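You operate a simulated robot arm through the tools that you are given. There is no shell and no other tool. Be economical: measure what you need, move in short steps, check, and stop when the job is done.

You are at the controls of a simulated two-armed robot. One attempt, no reset.

TASK
Pack cable C-21 in box one and latch the box.
Fine: push slider one to DONE.

It is judged by the outcome, as a careful person would: the job done as asked, and still so three seconds after it is handed in. It fails if anything else is knocked over, pushed out of place, dropped, spilled or broken.

THE ROBOT
Two 6-joint arms with fingered hands on one trunk, on a base that drives. Base frame: it is fixed to the floor where the robot stands at the start and does not move with it; the origin is under the middle of the robot, x ahead of it, y to its left, z up; the surface under the hand at the start is at about z = 653. Readings come in mm, rad, newtons and seconds.
The left shoulder is at the start at [50, 170, 1035], the right one opposite. With the tool pointing down near the work surface each hand reaches from about 440 to 740 mm from the robot's upright axis, wherever it stands, measured 20 degrees to its own side. Places, roughly: inside of box one [700, 100, 800]; latch of box one [600, 100, 900]; lid of box one [700, 100, 900]; slider four [800, 200, 800]; slider one [1000, 200, 800]; slider three [900, 200, 800]; slider two [1000, 200, 800]. Payload 3.5 kg a hand.
The tool frame of a hand sits at the grasp point between the pads (the TCP): z along the fingers, y along the line on which they close. The tips reach 26 mm beyond it. Largest opening 132 mm; the body of the gripper starts 73 mm behind the TCP. The gripper is a hand of 3 fingers: y runs from the thumb to the fingers, the wrist lies at [0, 0, -234] in the tool frame, and closing takes about 1.5 s.
Orientation is told as [roll, pitch, yaw] about the base's x, y, z axes, in that order, counted from this pose: with the fingers straight down and closing along the base's y, the tool's x points along the base's -x, its y along +y and its z along -z.

THE INTERFACE
- The arms move only by the tool jog_arm. It takes "left_motion", "right_motion" or both (then of equal length, played together; a hand with none holds still); each is a list of rows, each a list of 7 numbers: the turn, a rotation vector about the tool's x, y, z in rad, then the shift along the tool's x, y, z in mm, then the finger opening in mm, from 0 to 132. In form: [[wx, wy, wz, tx, ty, tz, fingers], ...]. A call has 1 to 20 rows; each row shifts and turns the commanded pose from where the row before left it, along the tool's axes as they then stand. Rows are played at 5 a second. More than 50 mm and 0.15 rad between two rows, or a gripper value outside its range, and nothing of the call is played. A pose out of reach is approached as far as the arm can. The call stops where the force on the tool passes 60 N (or 10 N more than at its start, if that is more) or the arm is blocked; 0.2 s more then pass. The fingers move at their own pace (about 108 mm/s each) and stop on an object; they squeeze with about 33 N. The grip force told is the motor's: it shows also when the fingers shut on nothing. Time passes only in rows, and 0.2 s behind the last, so rows that do not move let the fingers close. The reply holds the time, the measured pose of the TCP, the force on the tool along the base axes, the opening and the grip force, in the units named above and with some noise, with the torque about the TCP (base axes, N m) and any sound that the robot's microphone picked up, and new pictures: "pictures" is both (left out), scene, wrist or none (wrist: the cameras of the hands that moved).
- Cameras (640 x 400 px; columns grow to the right, rows downward): "scene" is now at [36.3, 14.8, 1623.2]; the picture's right is [0.19, -0.98, 0.00], its down [-0.75, -0.14, -0.65] and it looks along [0.64, 0.12, -0.76] (base axes); focal length 280 px, centre (320, 200). "left" rides on the left gripper at [-62, 3, -92] in its tool frame; the picture's right is [-0.05, -1.00, 0.00], its down [0.83, -0.04, -0.56] and it looks along [0.55, -0.03, 0.83] (tool axes); focal length 230 px, centre (320, 200). "right" rides on the right gripper at [62, 3, -92] in its tool frame; the picture's right is [-0.05, 1.00, 0.00], its down [-0.83, -0.04, -0.56] and it looks along [-0.55, -0.03, 0.83] (tool axes); focal length 230 px, centre (320, 200). There is no depth. A picture from a camera that has moved, and an enlarged one, comes with that camera's place and axes in the base frame and with its lens.
- slide_trunk(by): slides the trunk up (or, below 0, down) by that many mm; the arms and the scene camera ride with it, the base frame stays. It gives what a move gives, with no picture.
- drive_base(legs): drives the robot by 1 to 6 legs, each [ahead, left, turn to the left] in mm, mm and rad, along the robot's own axes; the way and the turn of a leg run together, so that a leg with both is an arc; at most 1500 mm and 3.142 rad a leg. The arms and the cameras ride along, it lands a little off, and it stops where it bumps. It gives what a move gives, and a new picture of the scene camera.
- preshape(shape, hand): the hand has 3 fingers and takes this shape, open, in about a second: jaw (thumb against the fingers, like two jaws); tri (thumb and two fingers); tip (a fingertip pinch); poke (one finger out to press); point (the index stretched); flat (the hand flat); cup (the hand cupped); fist (a fist). The gripper value then closes the fingers along that shape, each until it touches; the sizes above hold for jaw. It gives what a move gives, with no picture.
- turn_head(pan, tilt): turns the head with the scene camera to pan (to the left, within 1.501 rad either way) and tilt (down, from -0.506 to 1.204), counted from straight ahead of the robot. It gives what a move gives, and a new picture of the scene camera.
- close_up(camera, box): a new picture of the part [left, top, right, bottom] of that camera's present view, enlarged. It takes no simulated time.
- sign_off(): hands the job in; it is judged then, once.

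Work in short steps. Places have to be worked out from the pictures, the camera data and where the tool is seen: move nearer, look again, correct. Check each grasp and each placing, and mend what went wrong. You have 120 turns and 260 pictures in all, those below and enlarged ones among them. Open the grippers and draw the arms clear of the work before you hand the job in, unless the task says otherwise; then end with one line.

The tools are called after ">>>" by a JSON object that holds its "op" and its "data". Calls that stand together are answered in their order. jog_arm: Moves the arms, as the interface text tells. Its arguments: {"type":"object","properties":{"left_motion":{"type":"array","items":{"type":"array","items":{"type":"number"}}},"right_motion":{"type":"array","items":{"type":"array","items":{"type":"number"}}},"pictures":{"type":"string","enum":["both","scene","wrist","none"]}},"required":[]} The other tools are called the same way: slide_trunk (by) slides the trunk up or down; preshape (shape, hand) gives the hand a shape; drive_base (legs) drives the base; turn_head (pan, tilt) turns the head that bears the scene camera; close_up (camera, box) takes an enlarged picture of a part of a camera's view; sign_off () hands the job in.

At the start:

```text
t: 0.0
left_ee_pos: [521.1, 420.1, 1173.5]
left_ee_rot: [0.002, 0.001, 0.0]
left_ft_force: [0.7, 0.0, -0.6]
left_torque: [-0.02, 0.02, 0.01]
left_gripper_width: 132.0
left_grip_force: 0.1
left_shape: jaw
right_ee_pos: [646.4, -145.6, 1172.9]
right_ee_rot: [0.0, 0.0, 0.001]
right_ft_force: [0.5, -0.4, -1.4]
right_torque: [0.0, -0.01, -0.04]
right_gripper_width: 131.6
right_grip_force: 0.0
right_shape: jaw
trunk travel left (down, up): [-650.0, 60.0]
robot x, y, heading: [2.3, 2.7, 0.002]
head pan, tilt: [0.188, 0.862]
```

scene: 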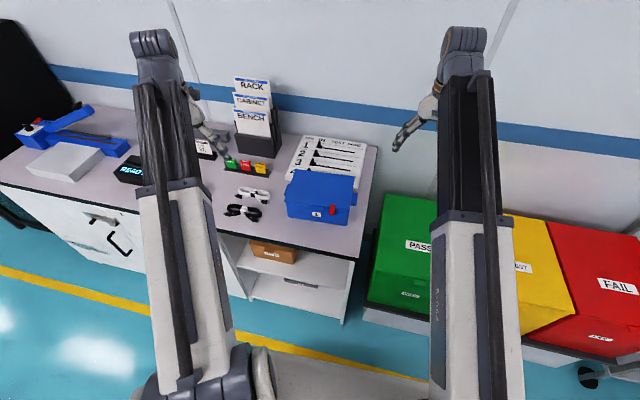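
right: 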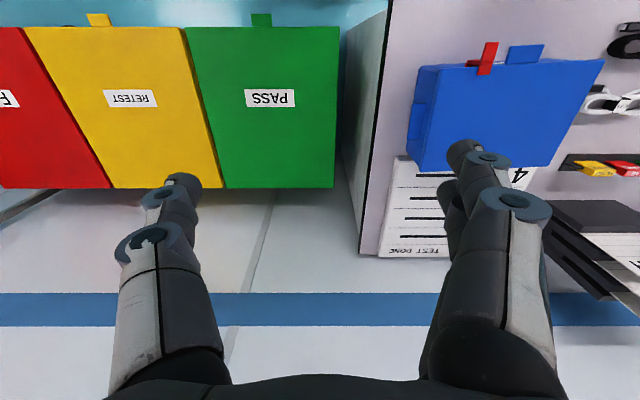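
left: 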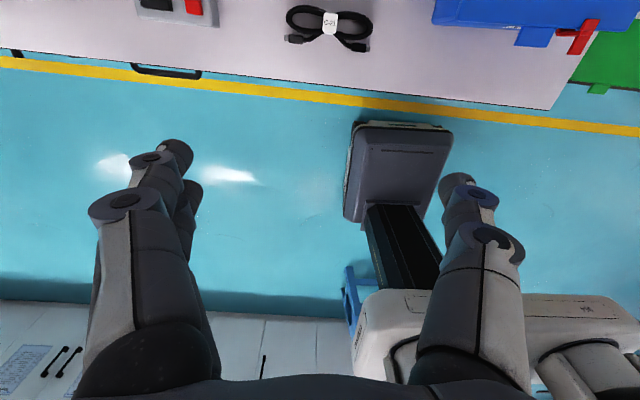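

The scene shows a blue box with a red latch, two cables on the bench (one black, one white), and a slider board behind the box. I'll enlarge these areas.

>>> {"op": "close_up", "data": {"camera": "scene", "box": [210, 120, 390, 235]}}

>>> {"op": "close_up", "data": {"camera": "left", "box": [260, 0, 640, 110]}}

>>> {"op": "close_up", "data": {"camera": "right", "box": [360, 0, 640, 270]}}

```text
3.48 times, centred on (300, 178) of scene
camera zoom: at [36.3, 14.8, 1623.2], right [0.19, -0.98, 0.0], down [-0.75, -0.14, -0.65], along [0.64, 0.12, -0.76], focal length 975 px, centre (390, 278)
```

zoom: 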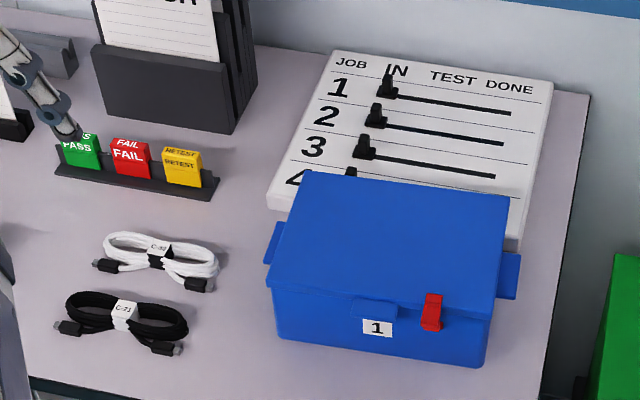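

```text
1.68 times, centred on (450, 55) of left
camera zoom: at [583.1, 423.3, 1266.0], right [0.05, -1.0, 0.0], down [-0.83, -0.04, 0.56], along [-0.55, -0.03, -0.83], focal length 388 px, centre (101, 444)
```

zoom: 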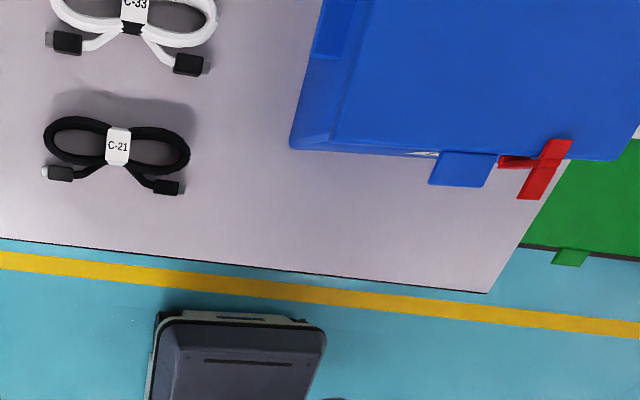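

```text
1.48 times, centred on (500, 135) of right
camera zoom: at [585.7, -142.1, 1266.8], right [0.05, 1.0, 0.0], down [0.83, -0.04, 0.56], along [0.55, -0.03, -0.83], focal length 341 px, centre (53, 296)
```

zoom: 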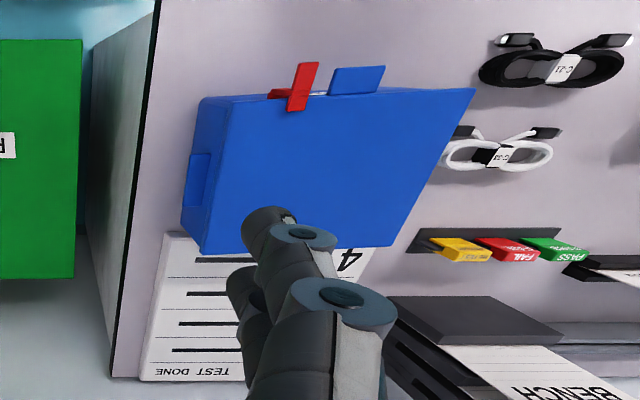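

C-21 is the black cable at about (614, 409, 812). The latch is near (611, 83, 899), and the box lid spans x 610–768 and y 23–245, with the hinge probably at the back. I'll shift the base left so both arms reach comfortably.

>>> {"op": "drive_base", "data": {"legs": [[0, 130, 0]]}}

```text
t: 1.3
left_ee_pos: [522.6, 550.5, 1173.7]
left_ee_rot: [0.001, -0.001, 0.0]
left_ft_force: [-0.2, 0.1, -0.6]
left_torque: [-0.03, 0.01, -0.01]
left_gripper_width: 131.9
left_grip_force: 0.1
left_shape: jaw
right_ee_pos: [646.6, -14.6, 1174.0]
right_ee_rot: [-0.002, -0.001, 0.0]
right_ft_force: [0.4, -0.5, 0.2]
right_torque: [-0.04, -0.03, 0.0]
right_gripper_width: 131.9
right_grip_force: 0.0
right_shape: jaw
trunk travel left (down, up): [-650.0, 60.0]
robot x, y, heading: [1.8, 129.4, 0.001]
head pan, tilt: [0.188, 0.862]
camera scene: at [36.4, 145.9, 1623.2], right [0.19, -0.98, 0.0], down [-0.75, -0.14, -0.65], along [0.64, 0.12, -0.76], focal length 280 px, centre (320, 200)
```

scene: 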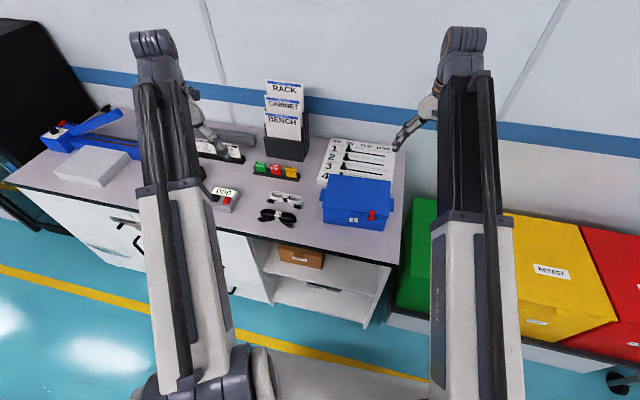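

I'll move the right hand down in front of the box to look at the latch and the lid front.

>>> {"op": "jog_arm", "data": {"right_motion": [[0, 0, 0, 24, 19, 32, 132], [0, 0, 0, 24, 19, 32, 132], [0, 0, 0, 24, 19, 32, 132], [0, 0, 0, 24, 19, 32, 132], [0, 0, 0, 24, 19, 32, 132]], "pictures": "wrist"}}

```text
t: 2.5
left_ee_pos: [522.6, 549.7, 1173.8]
left_ee_rot: [0.001, 0.001, 0.0]
left_ft_force: [-0.5, -0.5, 0.3]
left_torque: [0.03, -0.02, -0.02]
left_gripper_width: 131.7
left_grip_force: 0.1
left_shape: jaw
right_ee_pos: [525.8, 78.0, 1012.9]
right_ee_rot: [0.0, 0.0, 0.001]
right_ft_force: [0.5, -1.0, 0.2]
right_torque: [-0.01, 0.01, 0.03]
right_gripper_width: 131.9
right_grip_force: 0.1
right_shape: jaw
trunk travel left (down, up): [-650.0, 60.0]
robot x, y, heading: [-1.1, 128.4, -0.006]
head pan, tilt: [0.188, 0.862]
camera right: at [465.2, 81.3, 1106.5], right [0.05, 1.0, 0.0], down [0.83, -0.04, 0.56], along [0.55, -0.03, -0.83], focal length 230 px, centre (320, 200)
```

right: 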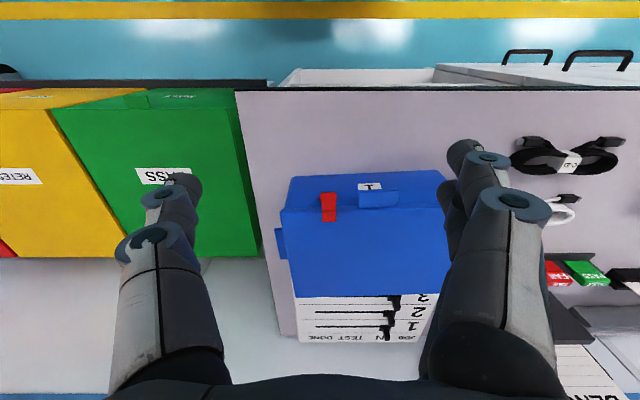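

>>> {"op": "close_up", "data": {"camera": "right", "box": [270, 160, 460, 300]}}

>>> {"op": "close_up", "data": {"camera": "right", "box": [500, 120, 640, 240]}}

>>> {"op": "close_up", "data": {"camera": "scene", "box": [310, 130, 410, 240]}}

```text
2.86 times, centred on (365, 230) of right
camera zoom: at [465.2, 81.3, 1106.5], right [0.05, 1.0, 0.0], down [0.83, -0.04, 0.56], along [0.55, -0.03, -0.83], focal length 657 px, centre (191, 114)
```

zoom: 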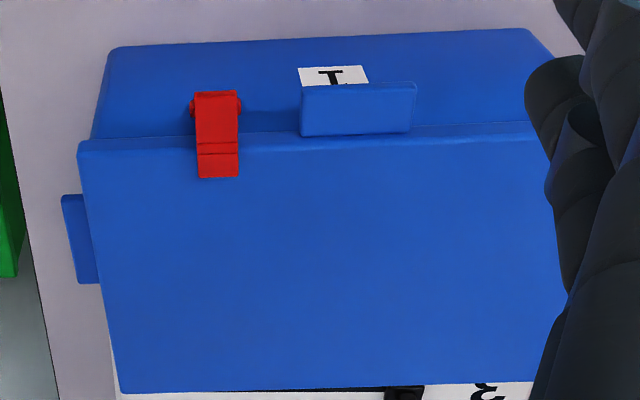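

```text
3.33 times, centred on (570, 180) of right
camera zoom: at [465.2, 81.3, 1106.5], right [0.05, 1.0, 0.0], down [0.83, -0.04, 0.56], along [0.55, -0.03, -0.83], focal length 767 px, centre (-513, 267)
```

zoom: 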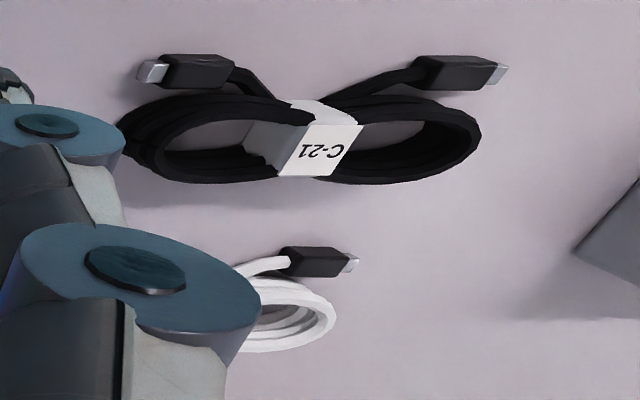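

```text
3.64 times, centred on (360, 185) of scene
camera zoom: at [36.3, 144.4, 1623.2], right [0.19, -0.98, 0.0], down [-0.75, -0.14, -0.65], along [0.64, 0.12, -0.76], focal length 1020 px, centre (174, 254)
```

zoom: 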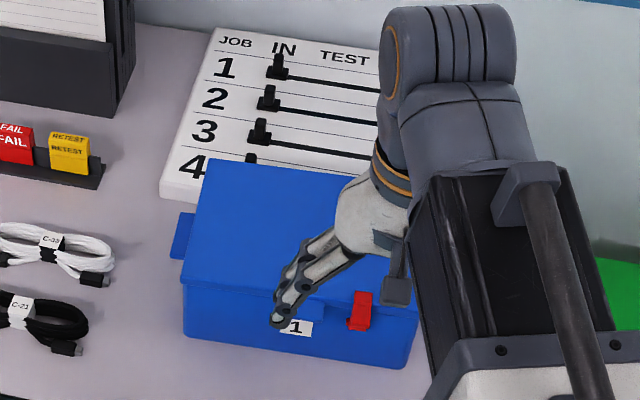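

The latch looks like a red lever pivoted on the box front at about (612, 83, 870). Its hook sits over the lid edge and its tab sticks out forward to about (592, 83, 897). I'll use a poke shape and view it with the left wrist or scene camera.

>>> {"op": "preshape", "data": {"hand": "right", "shape": "poke"}}

>>> {"op": "close_up", "data": {"camera": "right", "box": [0, 0, 640, 400]}}

>>> {"op": "close_up", "data": {"camera": "scene", "box": [330, 130, 450, 230]}}

```text
t: 3.4
left_ee_pos: [522.5, 548.5, 1174.0]
left_ee_rot: [0.001, 0.001, 0.0]
left_ft_force: [0.5, 0.0, -0.4]
left_torque: [0.03, 0.01, 0.02]
left_gripper_width: 132.1
left_grip_force: 0.1
left_shape: jaw
right_ee_pos: [526.8, 77.1, 1013.9]
right_ee_rot: [0.002, 0.0, 0.001]
right_ft_force: [-0.5, -0.2, 0.0]
right_torque: [0.01, 0.01, 0.0]
right_gripper_width: 0.0
right_grip_force: 0.0
right_shape: poke
trunk travel left (down, up): [-650.0, 60.0]
robot x, y, heading: [-0.7, 127.5, 0.001]
head pan, tilt: [0.188, 0.862]
```

```text
1.00 times, centred on (320, 200) of right (not enlarged: the box is as wide or as high as the picture)
camera zoom: at [465.8, 81.1, 1107.0], right [0.05, 1.0, 0.0], down [0.83, -0.04, 0.56], along [0.55, -0.03, -0.83], focal length 230 px, centre (320, 200)
```

zoom: 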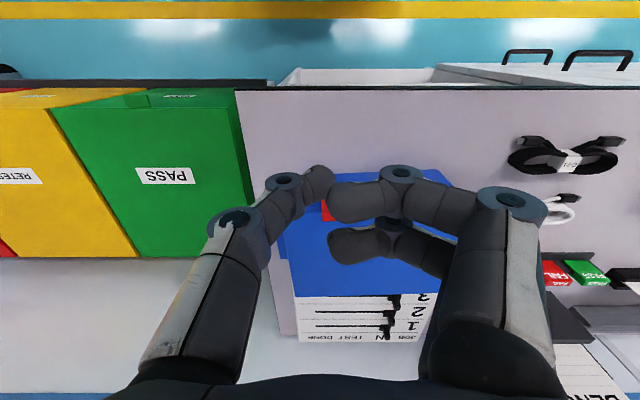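

```text
4.00 times, centred on (390, 180) of scene
camera zoom: at [36.4, 144.4, 1623.2], right [0.19, -0.98, 0.0], down [-0.75, -0.14, -0.65], along [0.64, 0.12, -0.76], focal length 1122 px, centre (40, 280)
```

zoom: 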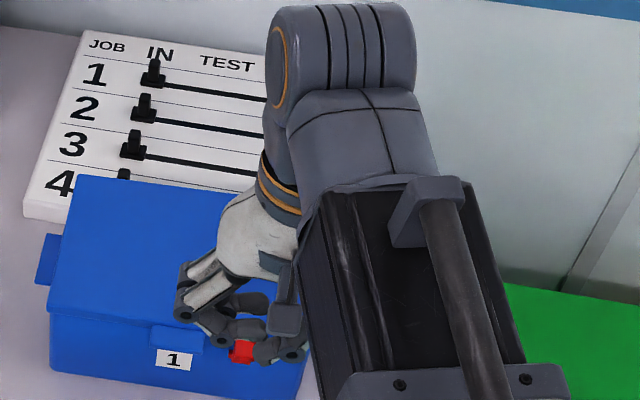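

Poke leaves the fingers curled, so I'll try the point shape instead.

>>> {"op": "preshape", "data": {"hand": "right", "shape": "point"}}

>>> {"op": "close_up", "data": {"camera": "right", "box": [0, 0, 640, 400]}}

>>> {"op": "close_up", "data": {"camera": "scene", "box": [330, 130, 450, 230]}}

```text
t: 4.3
left_ee_pos: [522.4, 548.7, 1173.5]
left_ee_rot: [-0.001, 0.0, 0.002]
left_ft_force: [-0.2, -0.8, 0.0]
left_torque: [0.0, 0.03, -0.03]
left_gripper_width: 131.8
left_grip_force: 0.1
left_shape: jaw
right_ee_pos: [525.8, 77.6, 1014.2]
right_ee_rot: [-0.001, 0.0, 0.0]
right_ft_force: [0.0, 0.1, 0.1]
right_torque: [-0.02, -0.04, 0.01]
right_gripper_width: 0.0
right_grip_force: 0.0
right_shape: point
trunk travel left (down, up): [-650.0, 60.0]
robot x, y, heading: [-4.0, 127.7, -0.004]
head pan, tilt: [0.188, 0.862]
```

```text
1.00 times, centred on (320, 200) of right (not enlarged: the box is as wide or as high as the picture)
camera zoom: at [465.8, 81.1, 1107.0], right [0.05, 1.0, 0.0], down [0.83, -0.04, 0.56], along [0.55, -0.03, -0.83], focal length 230 px, centre (320, 200)
```

zoom: 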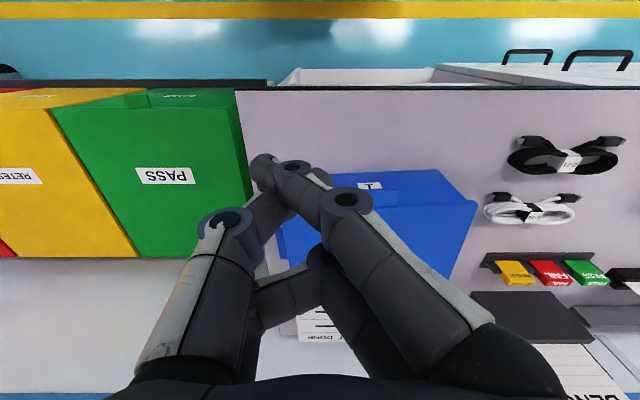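

```text
4.00 times, centred on (390, 180) of scene
camera zoom: at [36.4, 144.4, 1623.2], right [0.19, -0.98, 0.0], down [-0.75, -0.14, -0.65], along [0.64, 0.12, -0.76], focal length 1122 px, centre (40, 280)
```

zoom: 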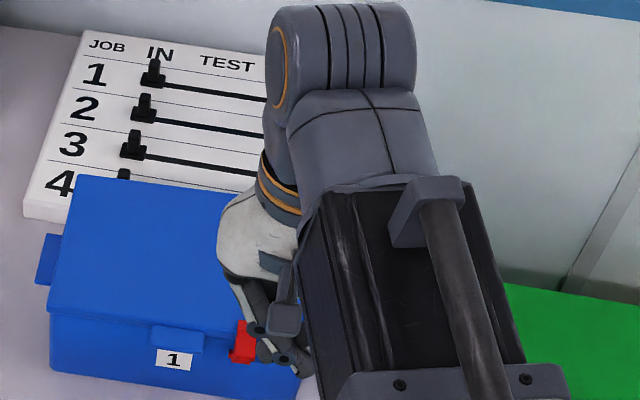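

Point puts the fingertip off-centre, so I'll try the tip pinch closed.

>>> {"op": "preshape", "data": {"hand": "right", "shape": "tip"}}

>>> {"op": "jog_arm", "data": {"right_motion": [[0, 0, 0, 0, 0, 0, 0], [0, 0, 0, 0, 0, 0, 0], [0, 0, 0, 0, 0, 0, 0], [0, 0, 0, 0, 0, 0, 0], [0, 0, 0, 0, 0, 0, 0], [0, 0, 0, 0, 0, 0, 0]], "pictures": "wrist"}}

>>> {"op": "close_up", "data": {"camera": "scene", "box": [330, 130, 450, 230]}}

```text
t: 5.2
left_ee_pos: [522.5, 549.4, 1174.0]
left_ee_rot: [-0.001, 0.0, -0.002]
left_ft_force: [0.5, 0.1, -0.4]
left_torque: [0.01, 0.03, -0.01]
left_gripper_width: 132.0
left_grip_force: 0.2
left_shape: jaw
right_ee_pos: [526.2, 77.6, 1014.1]
right_ee_rot: [0.0, 0.0, -0.001]
right_ft_force: [0.0, -0.3, -0.1]
right_torque: [0.0, 0.03, 0.01]
right_gripper_width: 94.8
right_grip_force: 0.1
right_shape: tip
trunk travel left (down, up): [-650.0, 60.0]
robot x, y, heading: [0.6, 130.4, 0.005]
head pan, tilt: [0.188, 0.862]
```

```text
t: 6.6
left_ee_pos: [522.2, 549.7, 1172.7]
left_ee_rot: [-0.001, 0.0, 0.003]
left_ft_force: [-0.1, 0.4, -0.9]
left_torque: [0.01, -0.01, 0.02]
left_gripper_width: 131.8
left_grip_force: 0.1
left_shape: jaw
right_ee_pos: [525.6, 78.4, 1012.6]
right_ee_rot: [0.0, 0.0, 0.0]
right_ft_force: [0.3, 0.5, -0.8]
right_torque: [0.03, 0.0, 0.01]
right_gripper_width: 0.4
right_grip_force: 33.4
right_shape: tip
trunk travel left (down, up): [-650.0, 60.0]
robot x, y, heading: [-0.7, 128.0, -0.002]
head pan, tilt: [0.188, 0.862]
camera right: at [465.7, 81.2, 1106.8], right [0.05, 1.0, 0.0], down [0.83, -0.04, 0.56], along [0.55, -0.03, -0.83], focal length 230 px, centre (320, 200)
```

right: 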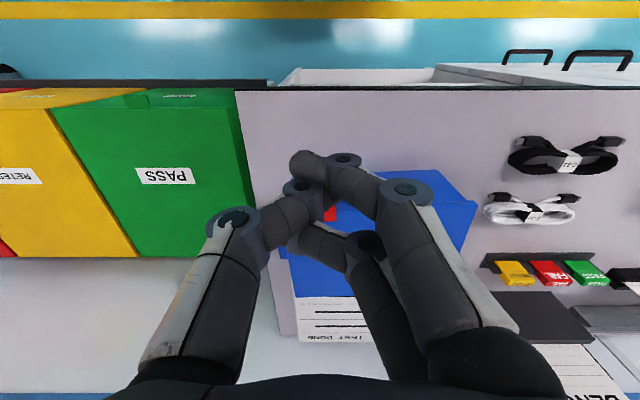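

```text
4.00 times, centred on (390, 180) of scene
camera zoom: at [36.4, 144.4, 1623.2], right [0.19, -0.98, 0.0], down [-0.75, -0.14, -0.65], along [0.64, 0.12, -0.76], focal length 1122 px, centre (40, 280)
```

zoom: 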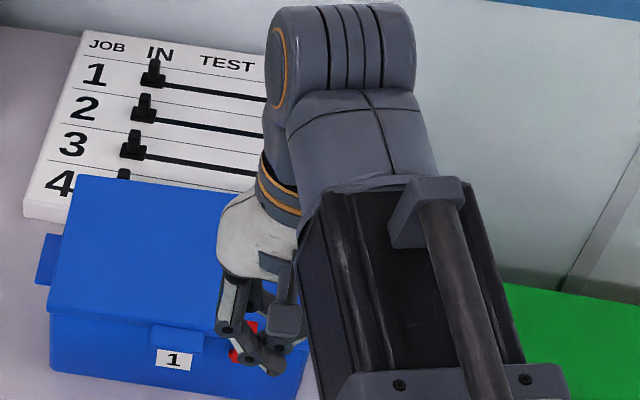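

Tip isn't clean either. Jaw closed gives a compact block, so I'll use that, move to just above the latch tab at about (578, 83, 945), and check.

>>> {"op": "preshape", "data": {"hand": "right", "shape": "jaw"}}

>>> {"op": "jog_arm", "data": {"right_motion": [[0, 0, 0, 0, 0, 0, 0], [0, 0, 0, 0, 0, 0, 0], [0, 0, 0, 0, 0, 0, 0], [0, 0, 0, 0, 0, 0, 0], [0, 0, 0, 0, 0, 0, 0], [0, 0, 0, -17, 2, 20, 0], [0, 0, 0, -17, 2, 20, 0], [0, 0, 0, -18, 1, 20, 0], [0, 0, 0, 0, 0, 0, 0]]}}

>>> {"op": "close_up", "data": {"camera": "right", "box": [220, 100, 420, 225]}}

>>> {"op": "close_up", "data": {"camera": "scene", "box": [330, 150, 430, 230]}}

```text
t: 7.5
left_ee_pos: [522.0, 548.7, 1173.5]
left_ee_rot: [0.0, 0.001, 0.0]
left_ft_force: [-1.1, -1.0, -0.4]
left_torque: [0.01, -0.02, -0.01]
left_gripper_width: 131.9
left_grip_force: 0.0
left_shape: jaw
right_ee_pos: [526.8, 77.7, 1013.8]
right_ee_rot: [0.001, -0.001, 0.0]
right_ft_force: [0.4, -0.3, -0.9]
right_torque: [0.01, 0.01, 0.01]
right_gripper_width: 132.0
right_grip_force: 0.0
right_shape: jaw
trunk travel left (down, up): [-650.0, 60.0]
robot x, y, heading: [-2.2, 129.4, 0.002]
head pan, tilt: [0.188, 0.862]
```

```text
t: 9.5
left_ee_pos: [521.2, 549.7, 1174.0]
left_ee_rot: [0.0, 0.001, -0.003]
left_ft_force: [-0.2, -0.6, -0.4]
left_torque: [-0.01, 0.01, 0.0]
left_gripper_width: 132.1
left_grip_force: 0.1
left_shape: jaw
right_ee_pos: [579.1, 82.8, 954.1]
right_ee_rot: [0.0, 0.0, 0.001]
right_ft_force: [-0.9, -0.1, 0.3]
right_torque: [-0.02, -0.01, -0.01]
right_gripper_width: 0.1
right_grip_force: 32.5
right_shape: jaw
trunk travel left (down, up): [-650.0, 60.0]
robot x, y, heading: [-0.0, 130.4, -0.001]
head pan, tilt: [0.188, 0.862]
camera scene: at [36.4, 144.4, 1623.2], right [0.19, -0.98, 0.0], down [-0.75, -0.14, -0.65], along [0.64, 0.12, -0.76], focal length 280 px, centre (320, 200)
camera right: at [518.2, 86.4, 1046.7], right [0.05, 1.0, 0.0], down [0.83, -0.04, 0.56], along [0.55, -0.03, -0.83], focal length 230 px, centre (320, 200)
```

scene: 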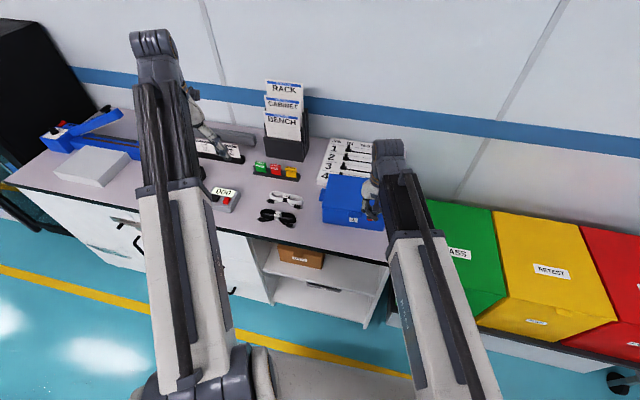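
right: 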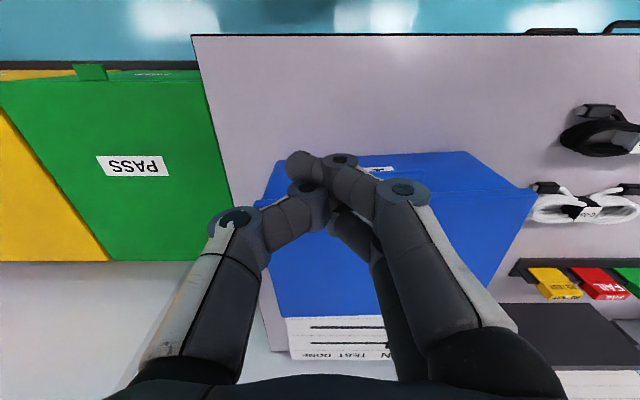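

```text
3.20 times, centred on (320, 162) of right
camera zoom: at [518.2, 86.4, 1046.7], right [0.05, 1.0, 0.0], down [0.83, -0.04, 0.56], along [0.55, -0.03, -0.83], focal length 736 px, centre (320, 320)
```

zoom: 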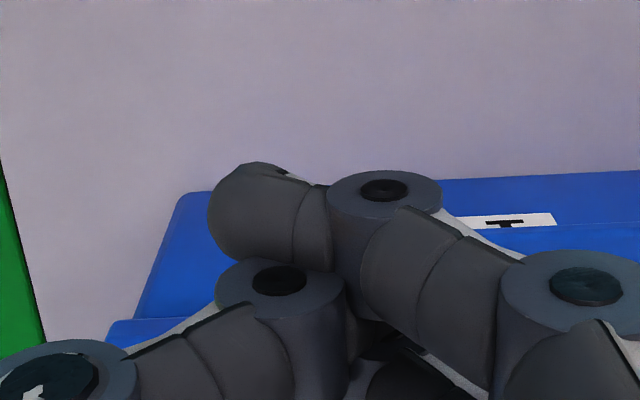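

```text
5.00 times, centred on (380, 190) of scene
camera zoom: at [36.4, 144.4, 1623.2], right [0.19, -0.98, 0.0], down [-0.75, -0.14, -0.65], along [0.64, 0.12, -0.76], focal length 1402 px, centre (20, 250)
```

zoom: 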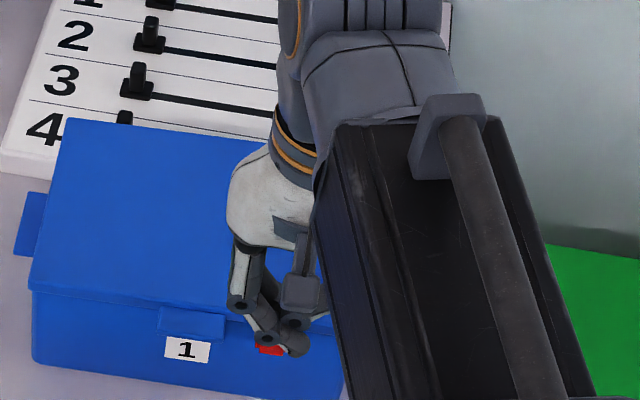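

The finger block sits over the latch tab. Pressing down slowly, with contact expected near TCP z≈921.

>>> {"op": "jog_arm", "data": {"right_motion": [[0, 0, 0, 0, 0, 15, 0], [0, 0, 0, 0, 0, 12, 0], [0, 0, 0, 0, 0, 6, 0], [0, 0, 0, 0, 0, 6, 0], [0, 0, 0, 0, 0, 6, 0], [0, 0, 0, 0, 0, 6, 0], [0, 0, 0, 0, 0, 6, 0]]}}

>>> {"op": "close_up", "data": {"camera": "scene", "box": [330, 150, 430, 230]}}

```text
t: 11.1
left_ee_pos: [520.9, 549.1, 1175.2]
left_ee_rot: [0.0, -0.002, 0.001]
left_ft_force: [-0.2, 0.1, 0.7]
left_torque: [-0.01, 0.02, -0.01]
left_gripper_width: 132.1
left_grip_force: 0.0
left_shape: jaw
right_ee_pos: [575.3, 84.3, 898.0]
right_ee_rot: [0.0, 0.001, 0.0]
right_ft_force: [-14.0, 0.6, 7.1]
right_torque: [-0.03, 0.03, -0.09]
right_gripper_width: 0.2
right_grip_force: 33.2
right_shape: jaw
trunk travel left (down, up): [-650.0, 60.0]
robot x, y, heading: [0.1, 128.6, -0.002]
head pan, tilt: [0.188, 0.862]
camera scene: at [34.3, 144.6, 1623.3], right [0.19, -0.98, 0.0], down [-0.75, -0.14, -0.65], along [0.64, 0.12, -0.76], focal length 280 px, centre (320, 200)
camera right: at [515.8, 87.6, 990.5], right [0.05, 1.0, 0.0], down [0.83, -0.04, 0.55], along [0.55, -0.03, -0.83], focal length 230 px, centre (320, 200)
```

scene: 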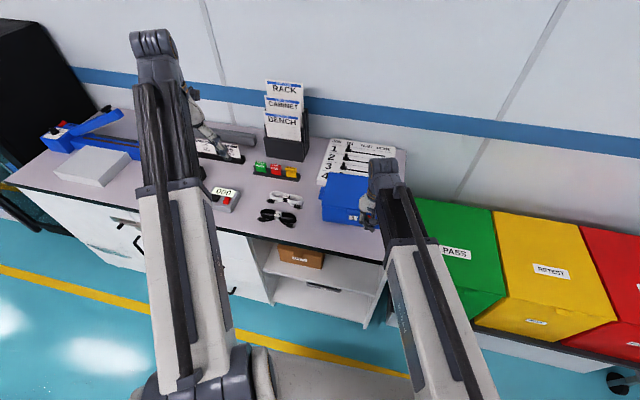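
right: 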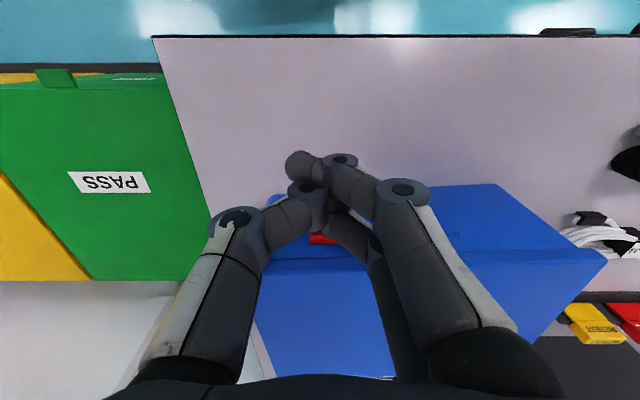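

```text
5.00 times, centred on (380, 190) of scene
camera zoom: at [34.3, 144.6, 1623.3], right [0.19, -0.98, 0.0], down [-0.75, -0.14, -0.65], along [0.64, 0.12, -0.76], focal length 1402 px, centre (20, 250)
```

zoom: 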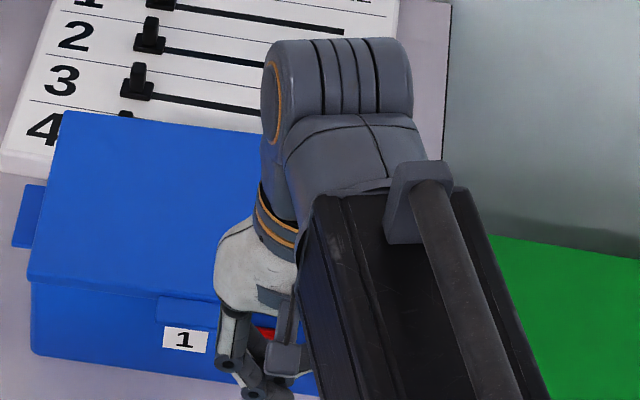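

The latch seems to be rotating forward and its red end is now in front of the lid edge. I'll keep pressing, drifting slightly toward the robot.

>>> {"op": "jog_arm", "data": {"right_motion": [[0, 0, 0, 2, 0, 6, 0], [0, 0, 0, 1, 0, 6, 0], [0, 0, 0, 1, 0, 6, 0], [0, 0, 0, 0, 0, 6, 0]], "pictures": "wrist"}}

>>> {"op": "close_up", "data": {"camera": "right", "box": [240, 140, 440, 280]}}

```text
t: 12.1
left_ee_pos: [520.4, 548.6, 1174.1]
left_ee_rot: [0.001, -0.001, 0.0]
left_ft_force: [-0.1, 0.3, -0.2]
left_torque: [-0.01, -0.01, -0.01]
left_gripper_width: 132.0
left_grip_force: 0.1
left_shape: jaw
right_ee_pos: [572.2, 83.5, 874.2]
right_ee_rot: [0.001, -0.002, 0.001]
right_ft_force: [-13.3, -0.4, 12.1]
right_torque: [0.0, -0.21, 0.01]
right_gripper_width: 0.1
right_grip_force: 32.6
right_shape: jaw
trunk travel left (down, up): [-650.0, 60.0]
robot x, y, heading: [-1.4, 129.1, -0.0]
head pan, tilt: [0.188, 0.862]
camera right: at [512.1, 86.8, 966.7], right [0.05, 1.0, 0.0], down [0.83, -0.04, 0.56], along [0.56, -0.03, -0.83], focal length 230 px, centre (320, 200)
```

right: 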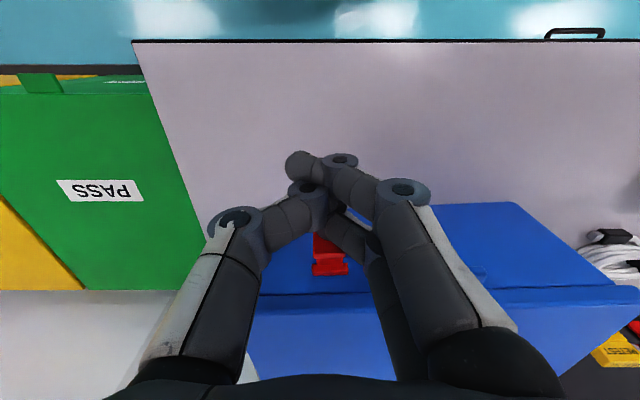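

```text
2.86 times, centred on (340, 210) of right
camera zoom: at [512.1, 86.8, 966.7], right [0.05, 1.0, 0.0], down [0.83, -0.04, 0.56], along [0.56, -0.03, -0.83], focal length 657 px, centre (263, 171)
```

zoom: 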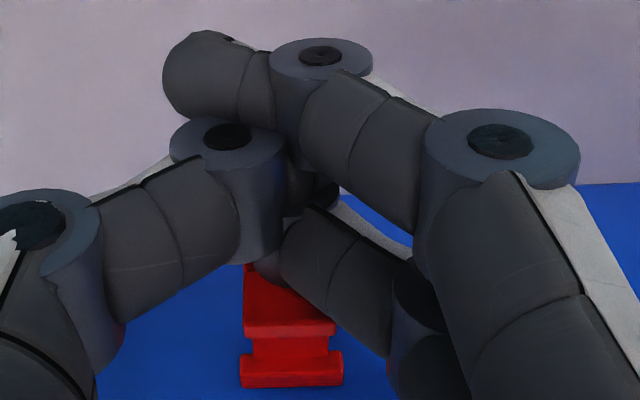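

The lever is now folded forward and clear of the lid. I'll back off and look at where it stays.

>>> {"op": "jog_arm", "data": {"right_motion": [[0, 0, 0, 10, 0, 0, 0], [0, 0, 0, 15, 0, -20, 0], [0, 0, 0, 15, 0, -45, 0], [0, 0, 0, 10, 0, -45, 0]], "pictures": "wrist"}}

>>> {"op": "close_up", "data": {"camera": "right", "box": [260, 140, 460, 280]}}

```text
t: 13.1
left_ee_pos: [521.2, 549.4, 1174.1]
left_ee_rot: [0.002, -0.001, 0.001]
left_ft_force: [0.0, -0.2, -0.1]
left_torque: [-0.01, 0.02, 0.03]
left_gripper_width: 131.8
left_grip_force: 0.0
left_shape: jaw
right_ee_pos: [523.8, 84.0, 984.2]
right_ee_rot: [0.001, 0.0, 0.0]
right_ft_force: [-0.4, 0.9, -0.6]
right_torque: [0.0, 0.02, -0.01]
right_gripper_width: 0.0
right_grip_force: 33.2
right_shape: jaw
trunk travel left (down, up): [-650.0, 60.0]
robot x, y, heading: [0.9, 129.6, -0.002]
head pan, tilt: [0.188, 0.862]
camera right: at [462.6, 87.2, 1076.0], right [0.05, 1.0, 0.0], down [0.83, -0.04, 0.55], along [0.55, -0.03, -0.83], focal length 230 px, centre (320, 200)
```

right: 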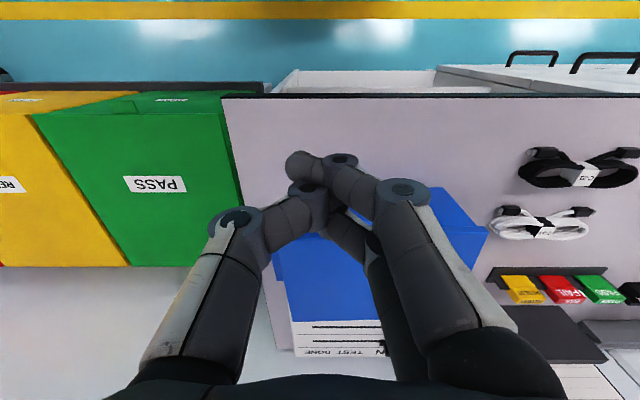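

```text
2.86 times, centred on (360, 210) of right
camera zoom: at [462.6, 87.2, 1076.0], right [0.05, 1.0, 0.0], down [0.83, -0.04, 0.55], along [0.55, -0.03, -0.83], focal length 657 px, centre (206, 171)
```

zoom: 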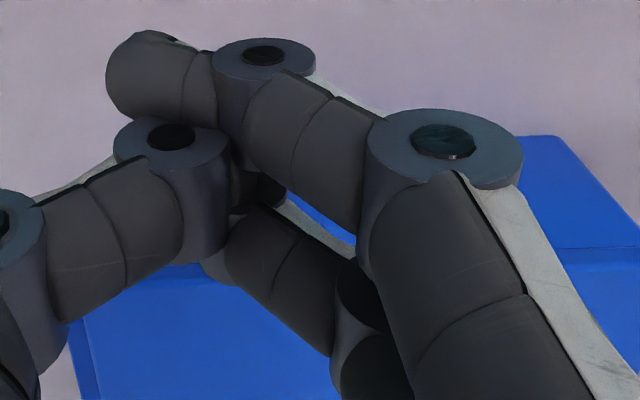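

I'll park the right arm to the right. At the same time I'll pitch the left hand to point forward, with its camera on top, so it can go under the lid tab.

>>> {"op": "jog_arm", "data": {"right_motion": [[0, 0, 0, 0, -20, -25, 60], [0, 0, 0, 0, -25, -25, 60], [0, 0, 0, 0, -30, -20, 60], [0, 0, 0, 0, -30, -20, 60], [0, 0, 0, 0, -30, -10, 60], [0, 0, 0, 0, -30, 0, 60], [0, 0, 0, 0, -30, 0, 60], [0, 0, 0, 0, -30, 0, 60], [0, 0, 0, 0, -30, 0, 60], [0, 0, 0, 0, 0, 0, 60], [0, 0, 0, 0, 0, 0, 60]], "left_motion": [[0, -0.143, 0, 0, 0, 0, 0], [0, -0.143, 0, 0, 0, 0, 0], [0, -0.143, 0, 0, 0, 0, 0], [0, -0.143, 0, 0, 0, 0, 0], [0, -0.143, 0, 0, 0, 0, 0], [0, -0.143, 0, 0, 0, 0, 0], [0, -0.143, 0, 0, 0, 0, 0], [0, -0.143, 0, 0, 0, 0, 0], [0, -0.143, 0, 0, 0, 0, 0], [0, -0.143, 0, 0, 0, 0, 0], [0, -0.143, 0, 0, 0, 0, 0]]}}

>>> {"op": "close_up", "data": {"camera": "scene", "box": [300, 130, 420, 230]}}

```text
t: 15.5
left_ee_pos: [577.1, 605.0, 1194.8]
left_ee_rot: [2.861, -1.569, -2.863]
left_ft_force: [0.3, -0.4, 0.6]
left_torque: [0.0, 0.01, 0.02]
left_gripper_width: 0.0
left_grip_force: 33.2
left_shape: jaw
left hand out of reach, approached as far as the arm can: row 6, 7, 8, 9, 10, 11
right_ee_pos: [524.2, -170.1, 1082.4]
right_ee_rot: [0.001, -0.001, 0.0]
right_ft_force: [0.0, -0.1, 1.1]
right_torque: [0.04, 0.0, -0.02]
right_gripper_width: 59.7
right_grip_force: 0.1
right_shape: jaw
trunk travel left (down, up): [-650.0, 60.0]
robot x, y, heading: [-0.3, 129.6, 0.001]
head pan, tilt: [0.188, 0.862]
camera scene: at [36.4, 144.5, 1623.2], right [0.19, -0.98, 0.0], down [-0.75, -0.14, -0.65], along [0.64, 0.12, -0.76], focal length 280 px, centre (320, 200)
camera right: at [463.5, -167.6, 1175.6], right [0.05, 1.0, 0.0], down [0.83, -0.04, 0.56], along [0.55, -0.03, -0.83], focal length 230 px, centre (320, 200)
camera left: at [485.1, 607.2, 1256.3], right [0.0, -1.0, 0.05], down [-0.55, -0.04, -0.83], along [0.83, -0.03, -0.55], focal length 230 px, centre (320, 200)
```

scene: 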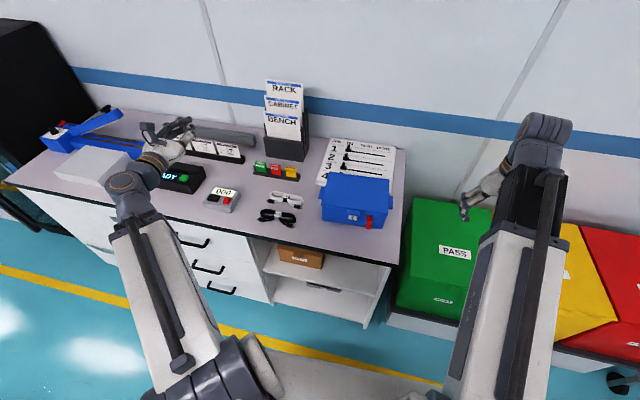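
right: 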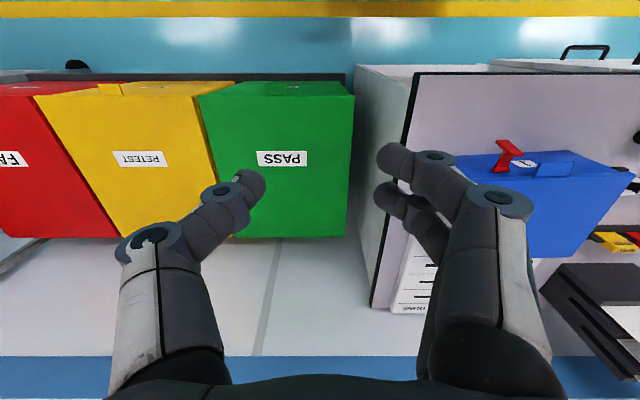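
left: 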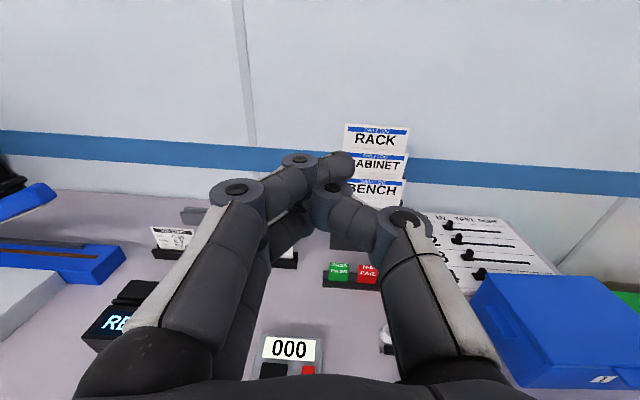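

```text
4.00 times, centred on (360, 180) of scene
camera zoom: at [36.4, 144.5, 1623.2], right [0.19, -0.98, 0.0], down [-0.75, -0.14, -0.65], along [0.64, 0.12, -0.76], focal length 1122 px, centre (160, 280)
```

zoom: 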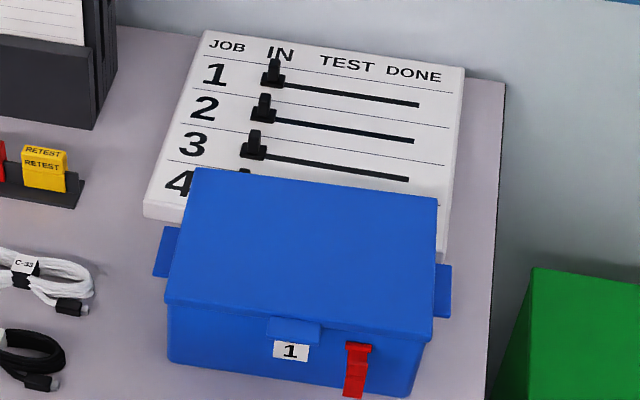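

The latch now hangs down open and the left hand points forward. I'll bring the left hand in front of and above the lid tab.

>>> {"op": "jog_arm", "data": {"left_motion": [[0, 0, 0, 14, -40, -5, 0], [0, 0, 0, 14, -40, -5, 0], [0, 0, 0, 14, -40, -5, 0], [0, 0, 0, 14, -40, -5, 0], [0, 0, 0, 14, -40, -5, 0], [0, 0, 0, 14, -40, -5, 0], [0, 0, 0, 14, -40, -5, 0], [0, 0, 0, 14, -40, -5, 0], [0, 0, 0, 14, -40, -5, 0], [0, 0, 0, 14, -40, -5, 0]]}}

```text
t: 17.7
left_ee_pos: [691.1, 317.7, 1047.4]
left_ee_rot: [0.113, -1.567, -0.133]
left_ft_force: [-0.3, -0.1, 0.1]
left_torque: [0.03, 0.02, -0.02]
left_gripper_width: 0.1
left_grip_force: 33.1
left_shape: jaw
left hand out of reach, approached as far as the arm can: row 1, 2, 3, 4, 5, 6, 7, 8, 9, 10
right_ee_pos: [524.5, -171.3, 1082.9]
right_ee_rot: [-0.001, 0.001, 0.0]
right_ft_force: [-0.4, -1.1, 0.7]
right_torque: [0.03, -0.02, 0.01]
right_gripper_width: 59.6
right_grip_force: 0.0
right_shape: jaw
trunk travel left (down, up): [-650.0, 60.0]
robot x, y, heading: [-0.9, 132.4, -0.002]
head pan, tilt: [0.188, 0.862]
camera scene: at [36.4, 144.4, 1623.2], right [0.19, -0.98, 0.0], down [-0.75, -0.14, -0.65], along [0.64, 0.12, -0.76], focal length 280 px, centre (320, 200)
camera left: at [598.4, 323.8, 1109.1], right [-0.02, -1.0, 0.05], down [-0.56, -0.03, -0.83], along [0.83, -0.05, -0.56], focal length 230 px, centre (320, 200)
```

scene: 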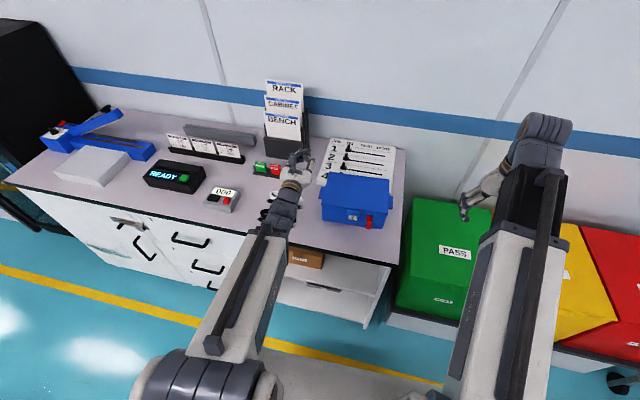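
left: 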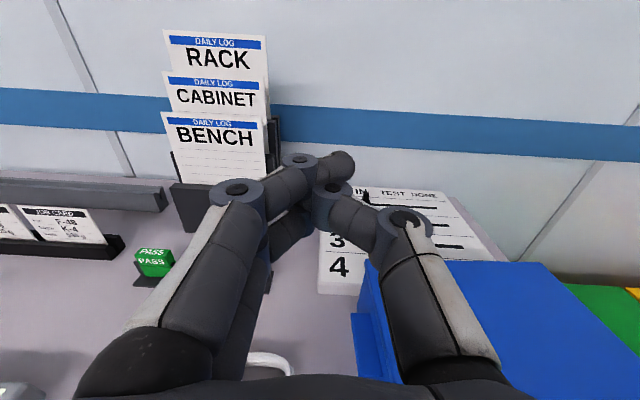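

With the hand horizontal the arm can't fold in far enough, so I'll back the robot up 130 mm.

>>> {"op": "drive_base", "data": {"legs": [[-130, 0, 0]]}}

>>> {"op": "jog_arm", "data": {"left_motion": [[0, 0, 0, 0, 0, 0, 0]], "pictures": "none"}}

```text
t: 19.0
left_ee_pos: [560.4, 318.8, 1048.1]
left_ee_rot: [0.081, -1.567, -0.102]
left_ft_force: [0.4, 0.5, -0.4]
left_torque: [-0.02, -0.01, 0.02]
left_gripper_width: 0.0
left_grip_force: 32.8
left_shape: jaw
right_ee_pos: [394.2, -169.9, 1082.1]
right_ee_rot: [0.0, -0.001, 0.0]
right_ft_force: [-0.3, 0.6, -0.5]
right_torque: [-0.03, -0.04, 0.02]
right_gripper_width: 59.8
right_grip_force: 0.0
right_shape: jaw
trunk travel left (down, up): [-650.0, 60.0]
robot x, y, heading: [-126.9, 132.3, -0.0]
head pan, tilt: [0.188, 0.862]
camera scene: at [-94.2, 144.4, 1623.2], right [0.19, -0.98, 0.0], down [-0.75, -0.14, -0.65], along [0.64, 0.12, -0.76], focal length 280 px, centre (320, 200)
```

scene: 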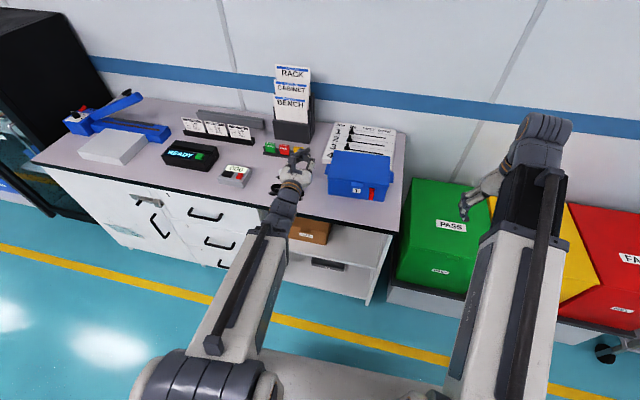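

```text
t: 19.4
left_ee_pos: [561.4, 319.3, 1048.0]
left_ee_rot: [0.13, -1.566, -0.148]
left_ft_force: [0.2, -0.1, -0.3]
left_torque: [0.0, -0.02, -0.02]
left_gripper_width: 0.1
left_grip_force: 32.4
left_shape: jaw
right_ee_pos: [394.1, -171.6, 1082.2]
right_ee_rot: [0.0, 0.002, 0.001]
right_ft_force: [0.1, 0.0, -0.8]
right_torque: [-0.01, 0.0, 0.03]
right_gripper_width: 59.6
right_grip_force: 0.1
right_shape: jaw
trunk travel left (down, up): [-650.0, 60.0]
robot x, y, heading: [-130.0, 133.0, 0.0]
head pan, tilt: [0.188, 0.862]
```

Moving the left hand to in front of the tab, first at about (545, 137, 1000).

>>> {"op": "jog_arm", "data": {"left_motion": [[0, 0, 0, 10, -36, -3, 0], [0, 0, 0, 10, -36, -3, 0], [0, 0, 0, 10, -36, -3, 0], [0, 0, 0, 10, -36, -3, 0], [0, 0, 0, 8, -36, -3, 0]]}}

```text
t: 20.6
left_ee_pos: [558.5, 285.7, 1035.4]
left_ee_rot: [-0.007, -1.553, -0.067]
left_ft_force: [0.3, -0.2, 1.1]
left_torque: [0.0, -0.01, -0.01]
left_gripper_width: 0.0
left_grip_force: 32.8
left_shape: jaw
left hand out of reach, approached as far as the arm can: row 1, 2, 3, 4, 5
right_ee_pos: [395.7, -171.3, 1082.7]
right_ee_rot: [-0.002, -0.001, -0.001]
right_ft_force: [-0.1, 0.6, 0.4]
right_torque: [-0.01, -0.02, -0.02]
right_gripper_width: 59.4
right_grip_force: 0.1
right_shape: jaw
trunk travel left (down, up): [-650.0, 60.0]
robot x, y, heading: [-128.1, 130.7, 0.001]
head pan, tilt: [0.188, 0.862]
camera scene: at [-92.9, 144.3, 1623.2], right [0.19, -0.98, 0.0], down [-0.75, -0.14, -0.65], along [0.64, 0.12, -0.76], focal length 280 px, centre (320, 200)
camera left: at [467.7, 296.0, 1098.1], right [-0.07, -1.0, 0.05], down [-0.57, 0.0, -0.82], along [0.82, -0.09, -0.57], focal length 230 px, centre (320, 200)
```

scene: 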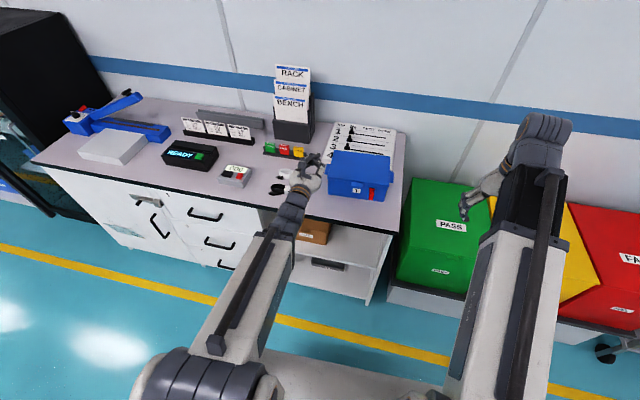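
left: 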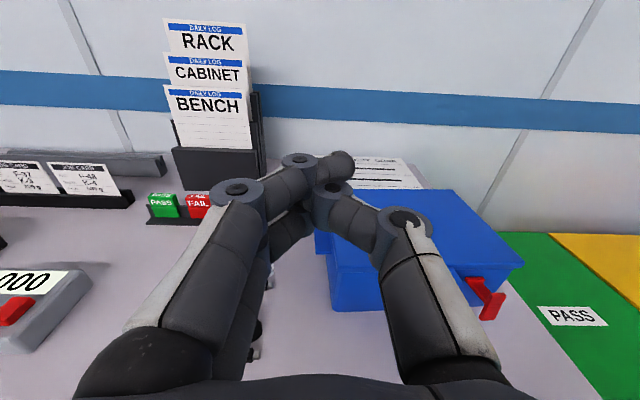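

The command has probably drifted from the reachable pose. I'll test by commanding forward motion, which is over free space at z≈1035.

>>> {"op": "jog_arm", "data": {"left_motion": [[0, 0, 0, 0, 0, 40, 0], [0, 0, 0, 0, 0, 40, 0], [0, 0, 0, 0, 0, 40, 0]], "pictures": "none"}}

```text
t: 21.4
left_ee_pos: [680.1, 278.3, 1032.1]
left_ee_rot: [-0.02, -1.553, -0.053]
left_ft_force: [0.4, 0.6, 1.2]
left_torque: [0.01, -0.04, -0.03]
left_gripper_width: 0.0
left_grip_force: 33.2
left_shape: jaw
right_ee_pos: [395.0, -170.0, 1083.0]
right_ee_rot: [0.0, 0.0, 0.0]
right_ft_force: [-0.3, -0.6, 0.0]
right_torque: [0.02, 0.01, -0.01]
right_gripper_width: 59.8
right_grip_force: 0.1
right_shape: jaw
trunk travel left (down, up): [-650.0, 60.0]
robot x, y, heading: [-131.5, 130.2, -0.0]
head pan, tilt: [0.188, 0.862]
```

So the command clamps to the reached pose. I'll shift sideways first at this extension, then draw back.

>>> {"op": "jog_arm", "data": {"left_motion": [[0, 0, 0, 0, -36, 0, 0], [0, 0, 0, 0, -36, 0, 0], [0, 0, 0, 0, -36, 0, 0], [0, 0, 0, 0, -36, 0, 0], [0, 0, 0, 10, 0, -35, 0], [0, 0, 0, 10, 0, -35, 0], [0, 0, 0, 10, 0, -35, 0], [0, 0, 0, 10, 0, -25, 0]]}}

```text
t: 23.2
left_ee_pos: [552.7, 242.4, 1021.9]
left_ee_rot: [-0.064, -1.534, -0.079]
left_ft_force: [0.5, -1.3, 0.6]
left_torque: [-0.03, -0.02, 0.01]
left_gripper_width: 0.0
left_grip_force: 32.8
left_shape: jaw
left hand out of reach, approached as far as the arm can: row 1, 2, 3, 4, 8
right_ee_pos: [394.8, -170.4, 1082.7]
right_ee_rot: [0.0, -0.001, -0.001]
right_ft_force: [-1.0, 0.8, 0.5]
right_torque: [0.02, -0.03, 0.0]
right_gripper_width: 59.7
right_grip_force: 0.0
right_shape: jaw
trunk travel left (down, up): [-650.0, 60.0]
robot x, y, heading: [-133.4, 129.1, -0.003]
head pan, tilt: [0.188, 0.862]
camera scene: at [-92.9, 144.4, 1623.2], right [0.19, -0.98, 0.0], down [-0.75, -0.14, -0.65], along [0.64, 0.12, -0.76], focal length 280 px, centre (320, 200)
camera left: at [464.1, 259.4, 1086.6], right [-0.14, -0.99, 0.05], down [-0.59, 0.04, -0.81], along [0.8, -0.14, -0.58], focal length 230 px, centre (320, 200)
```

scene: 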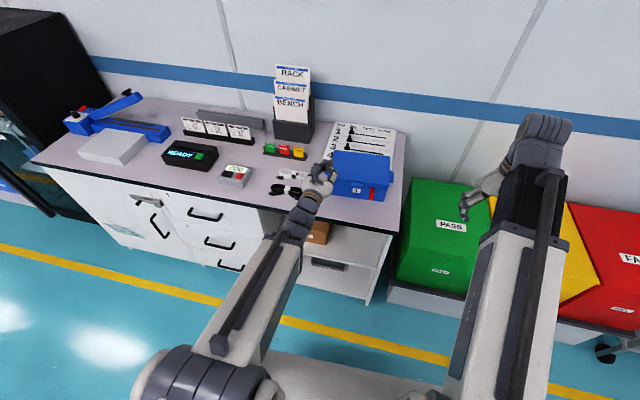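
left: 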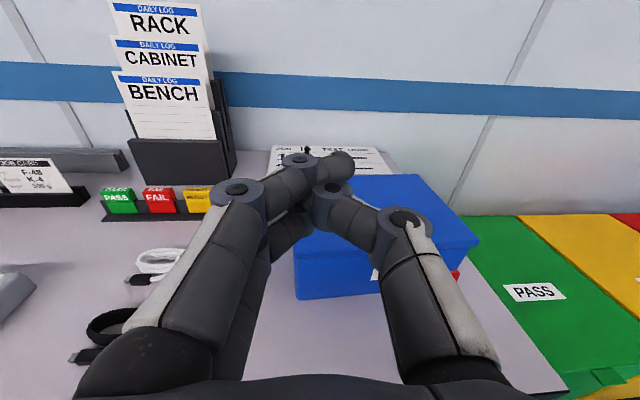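

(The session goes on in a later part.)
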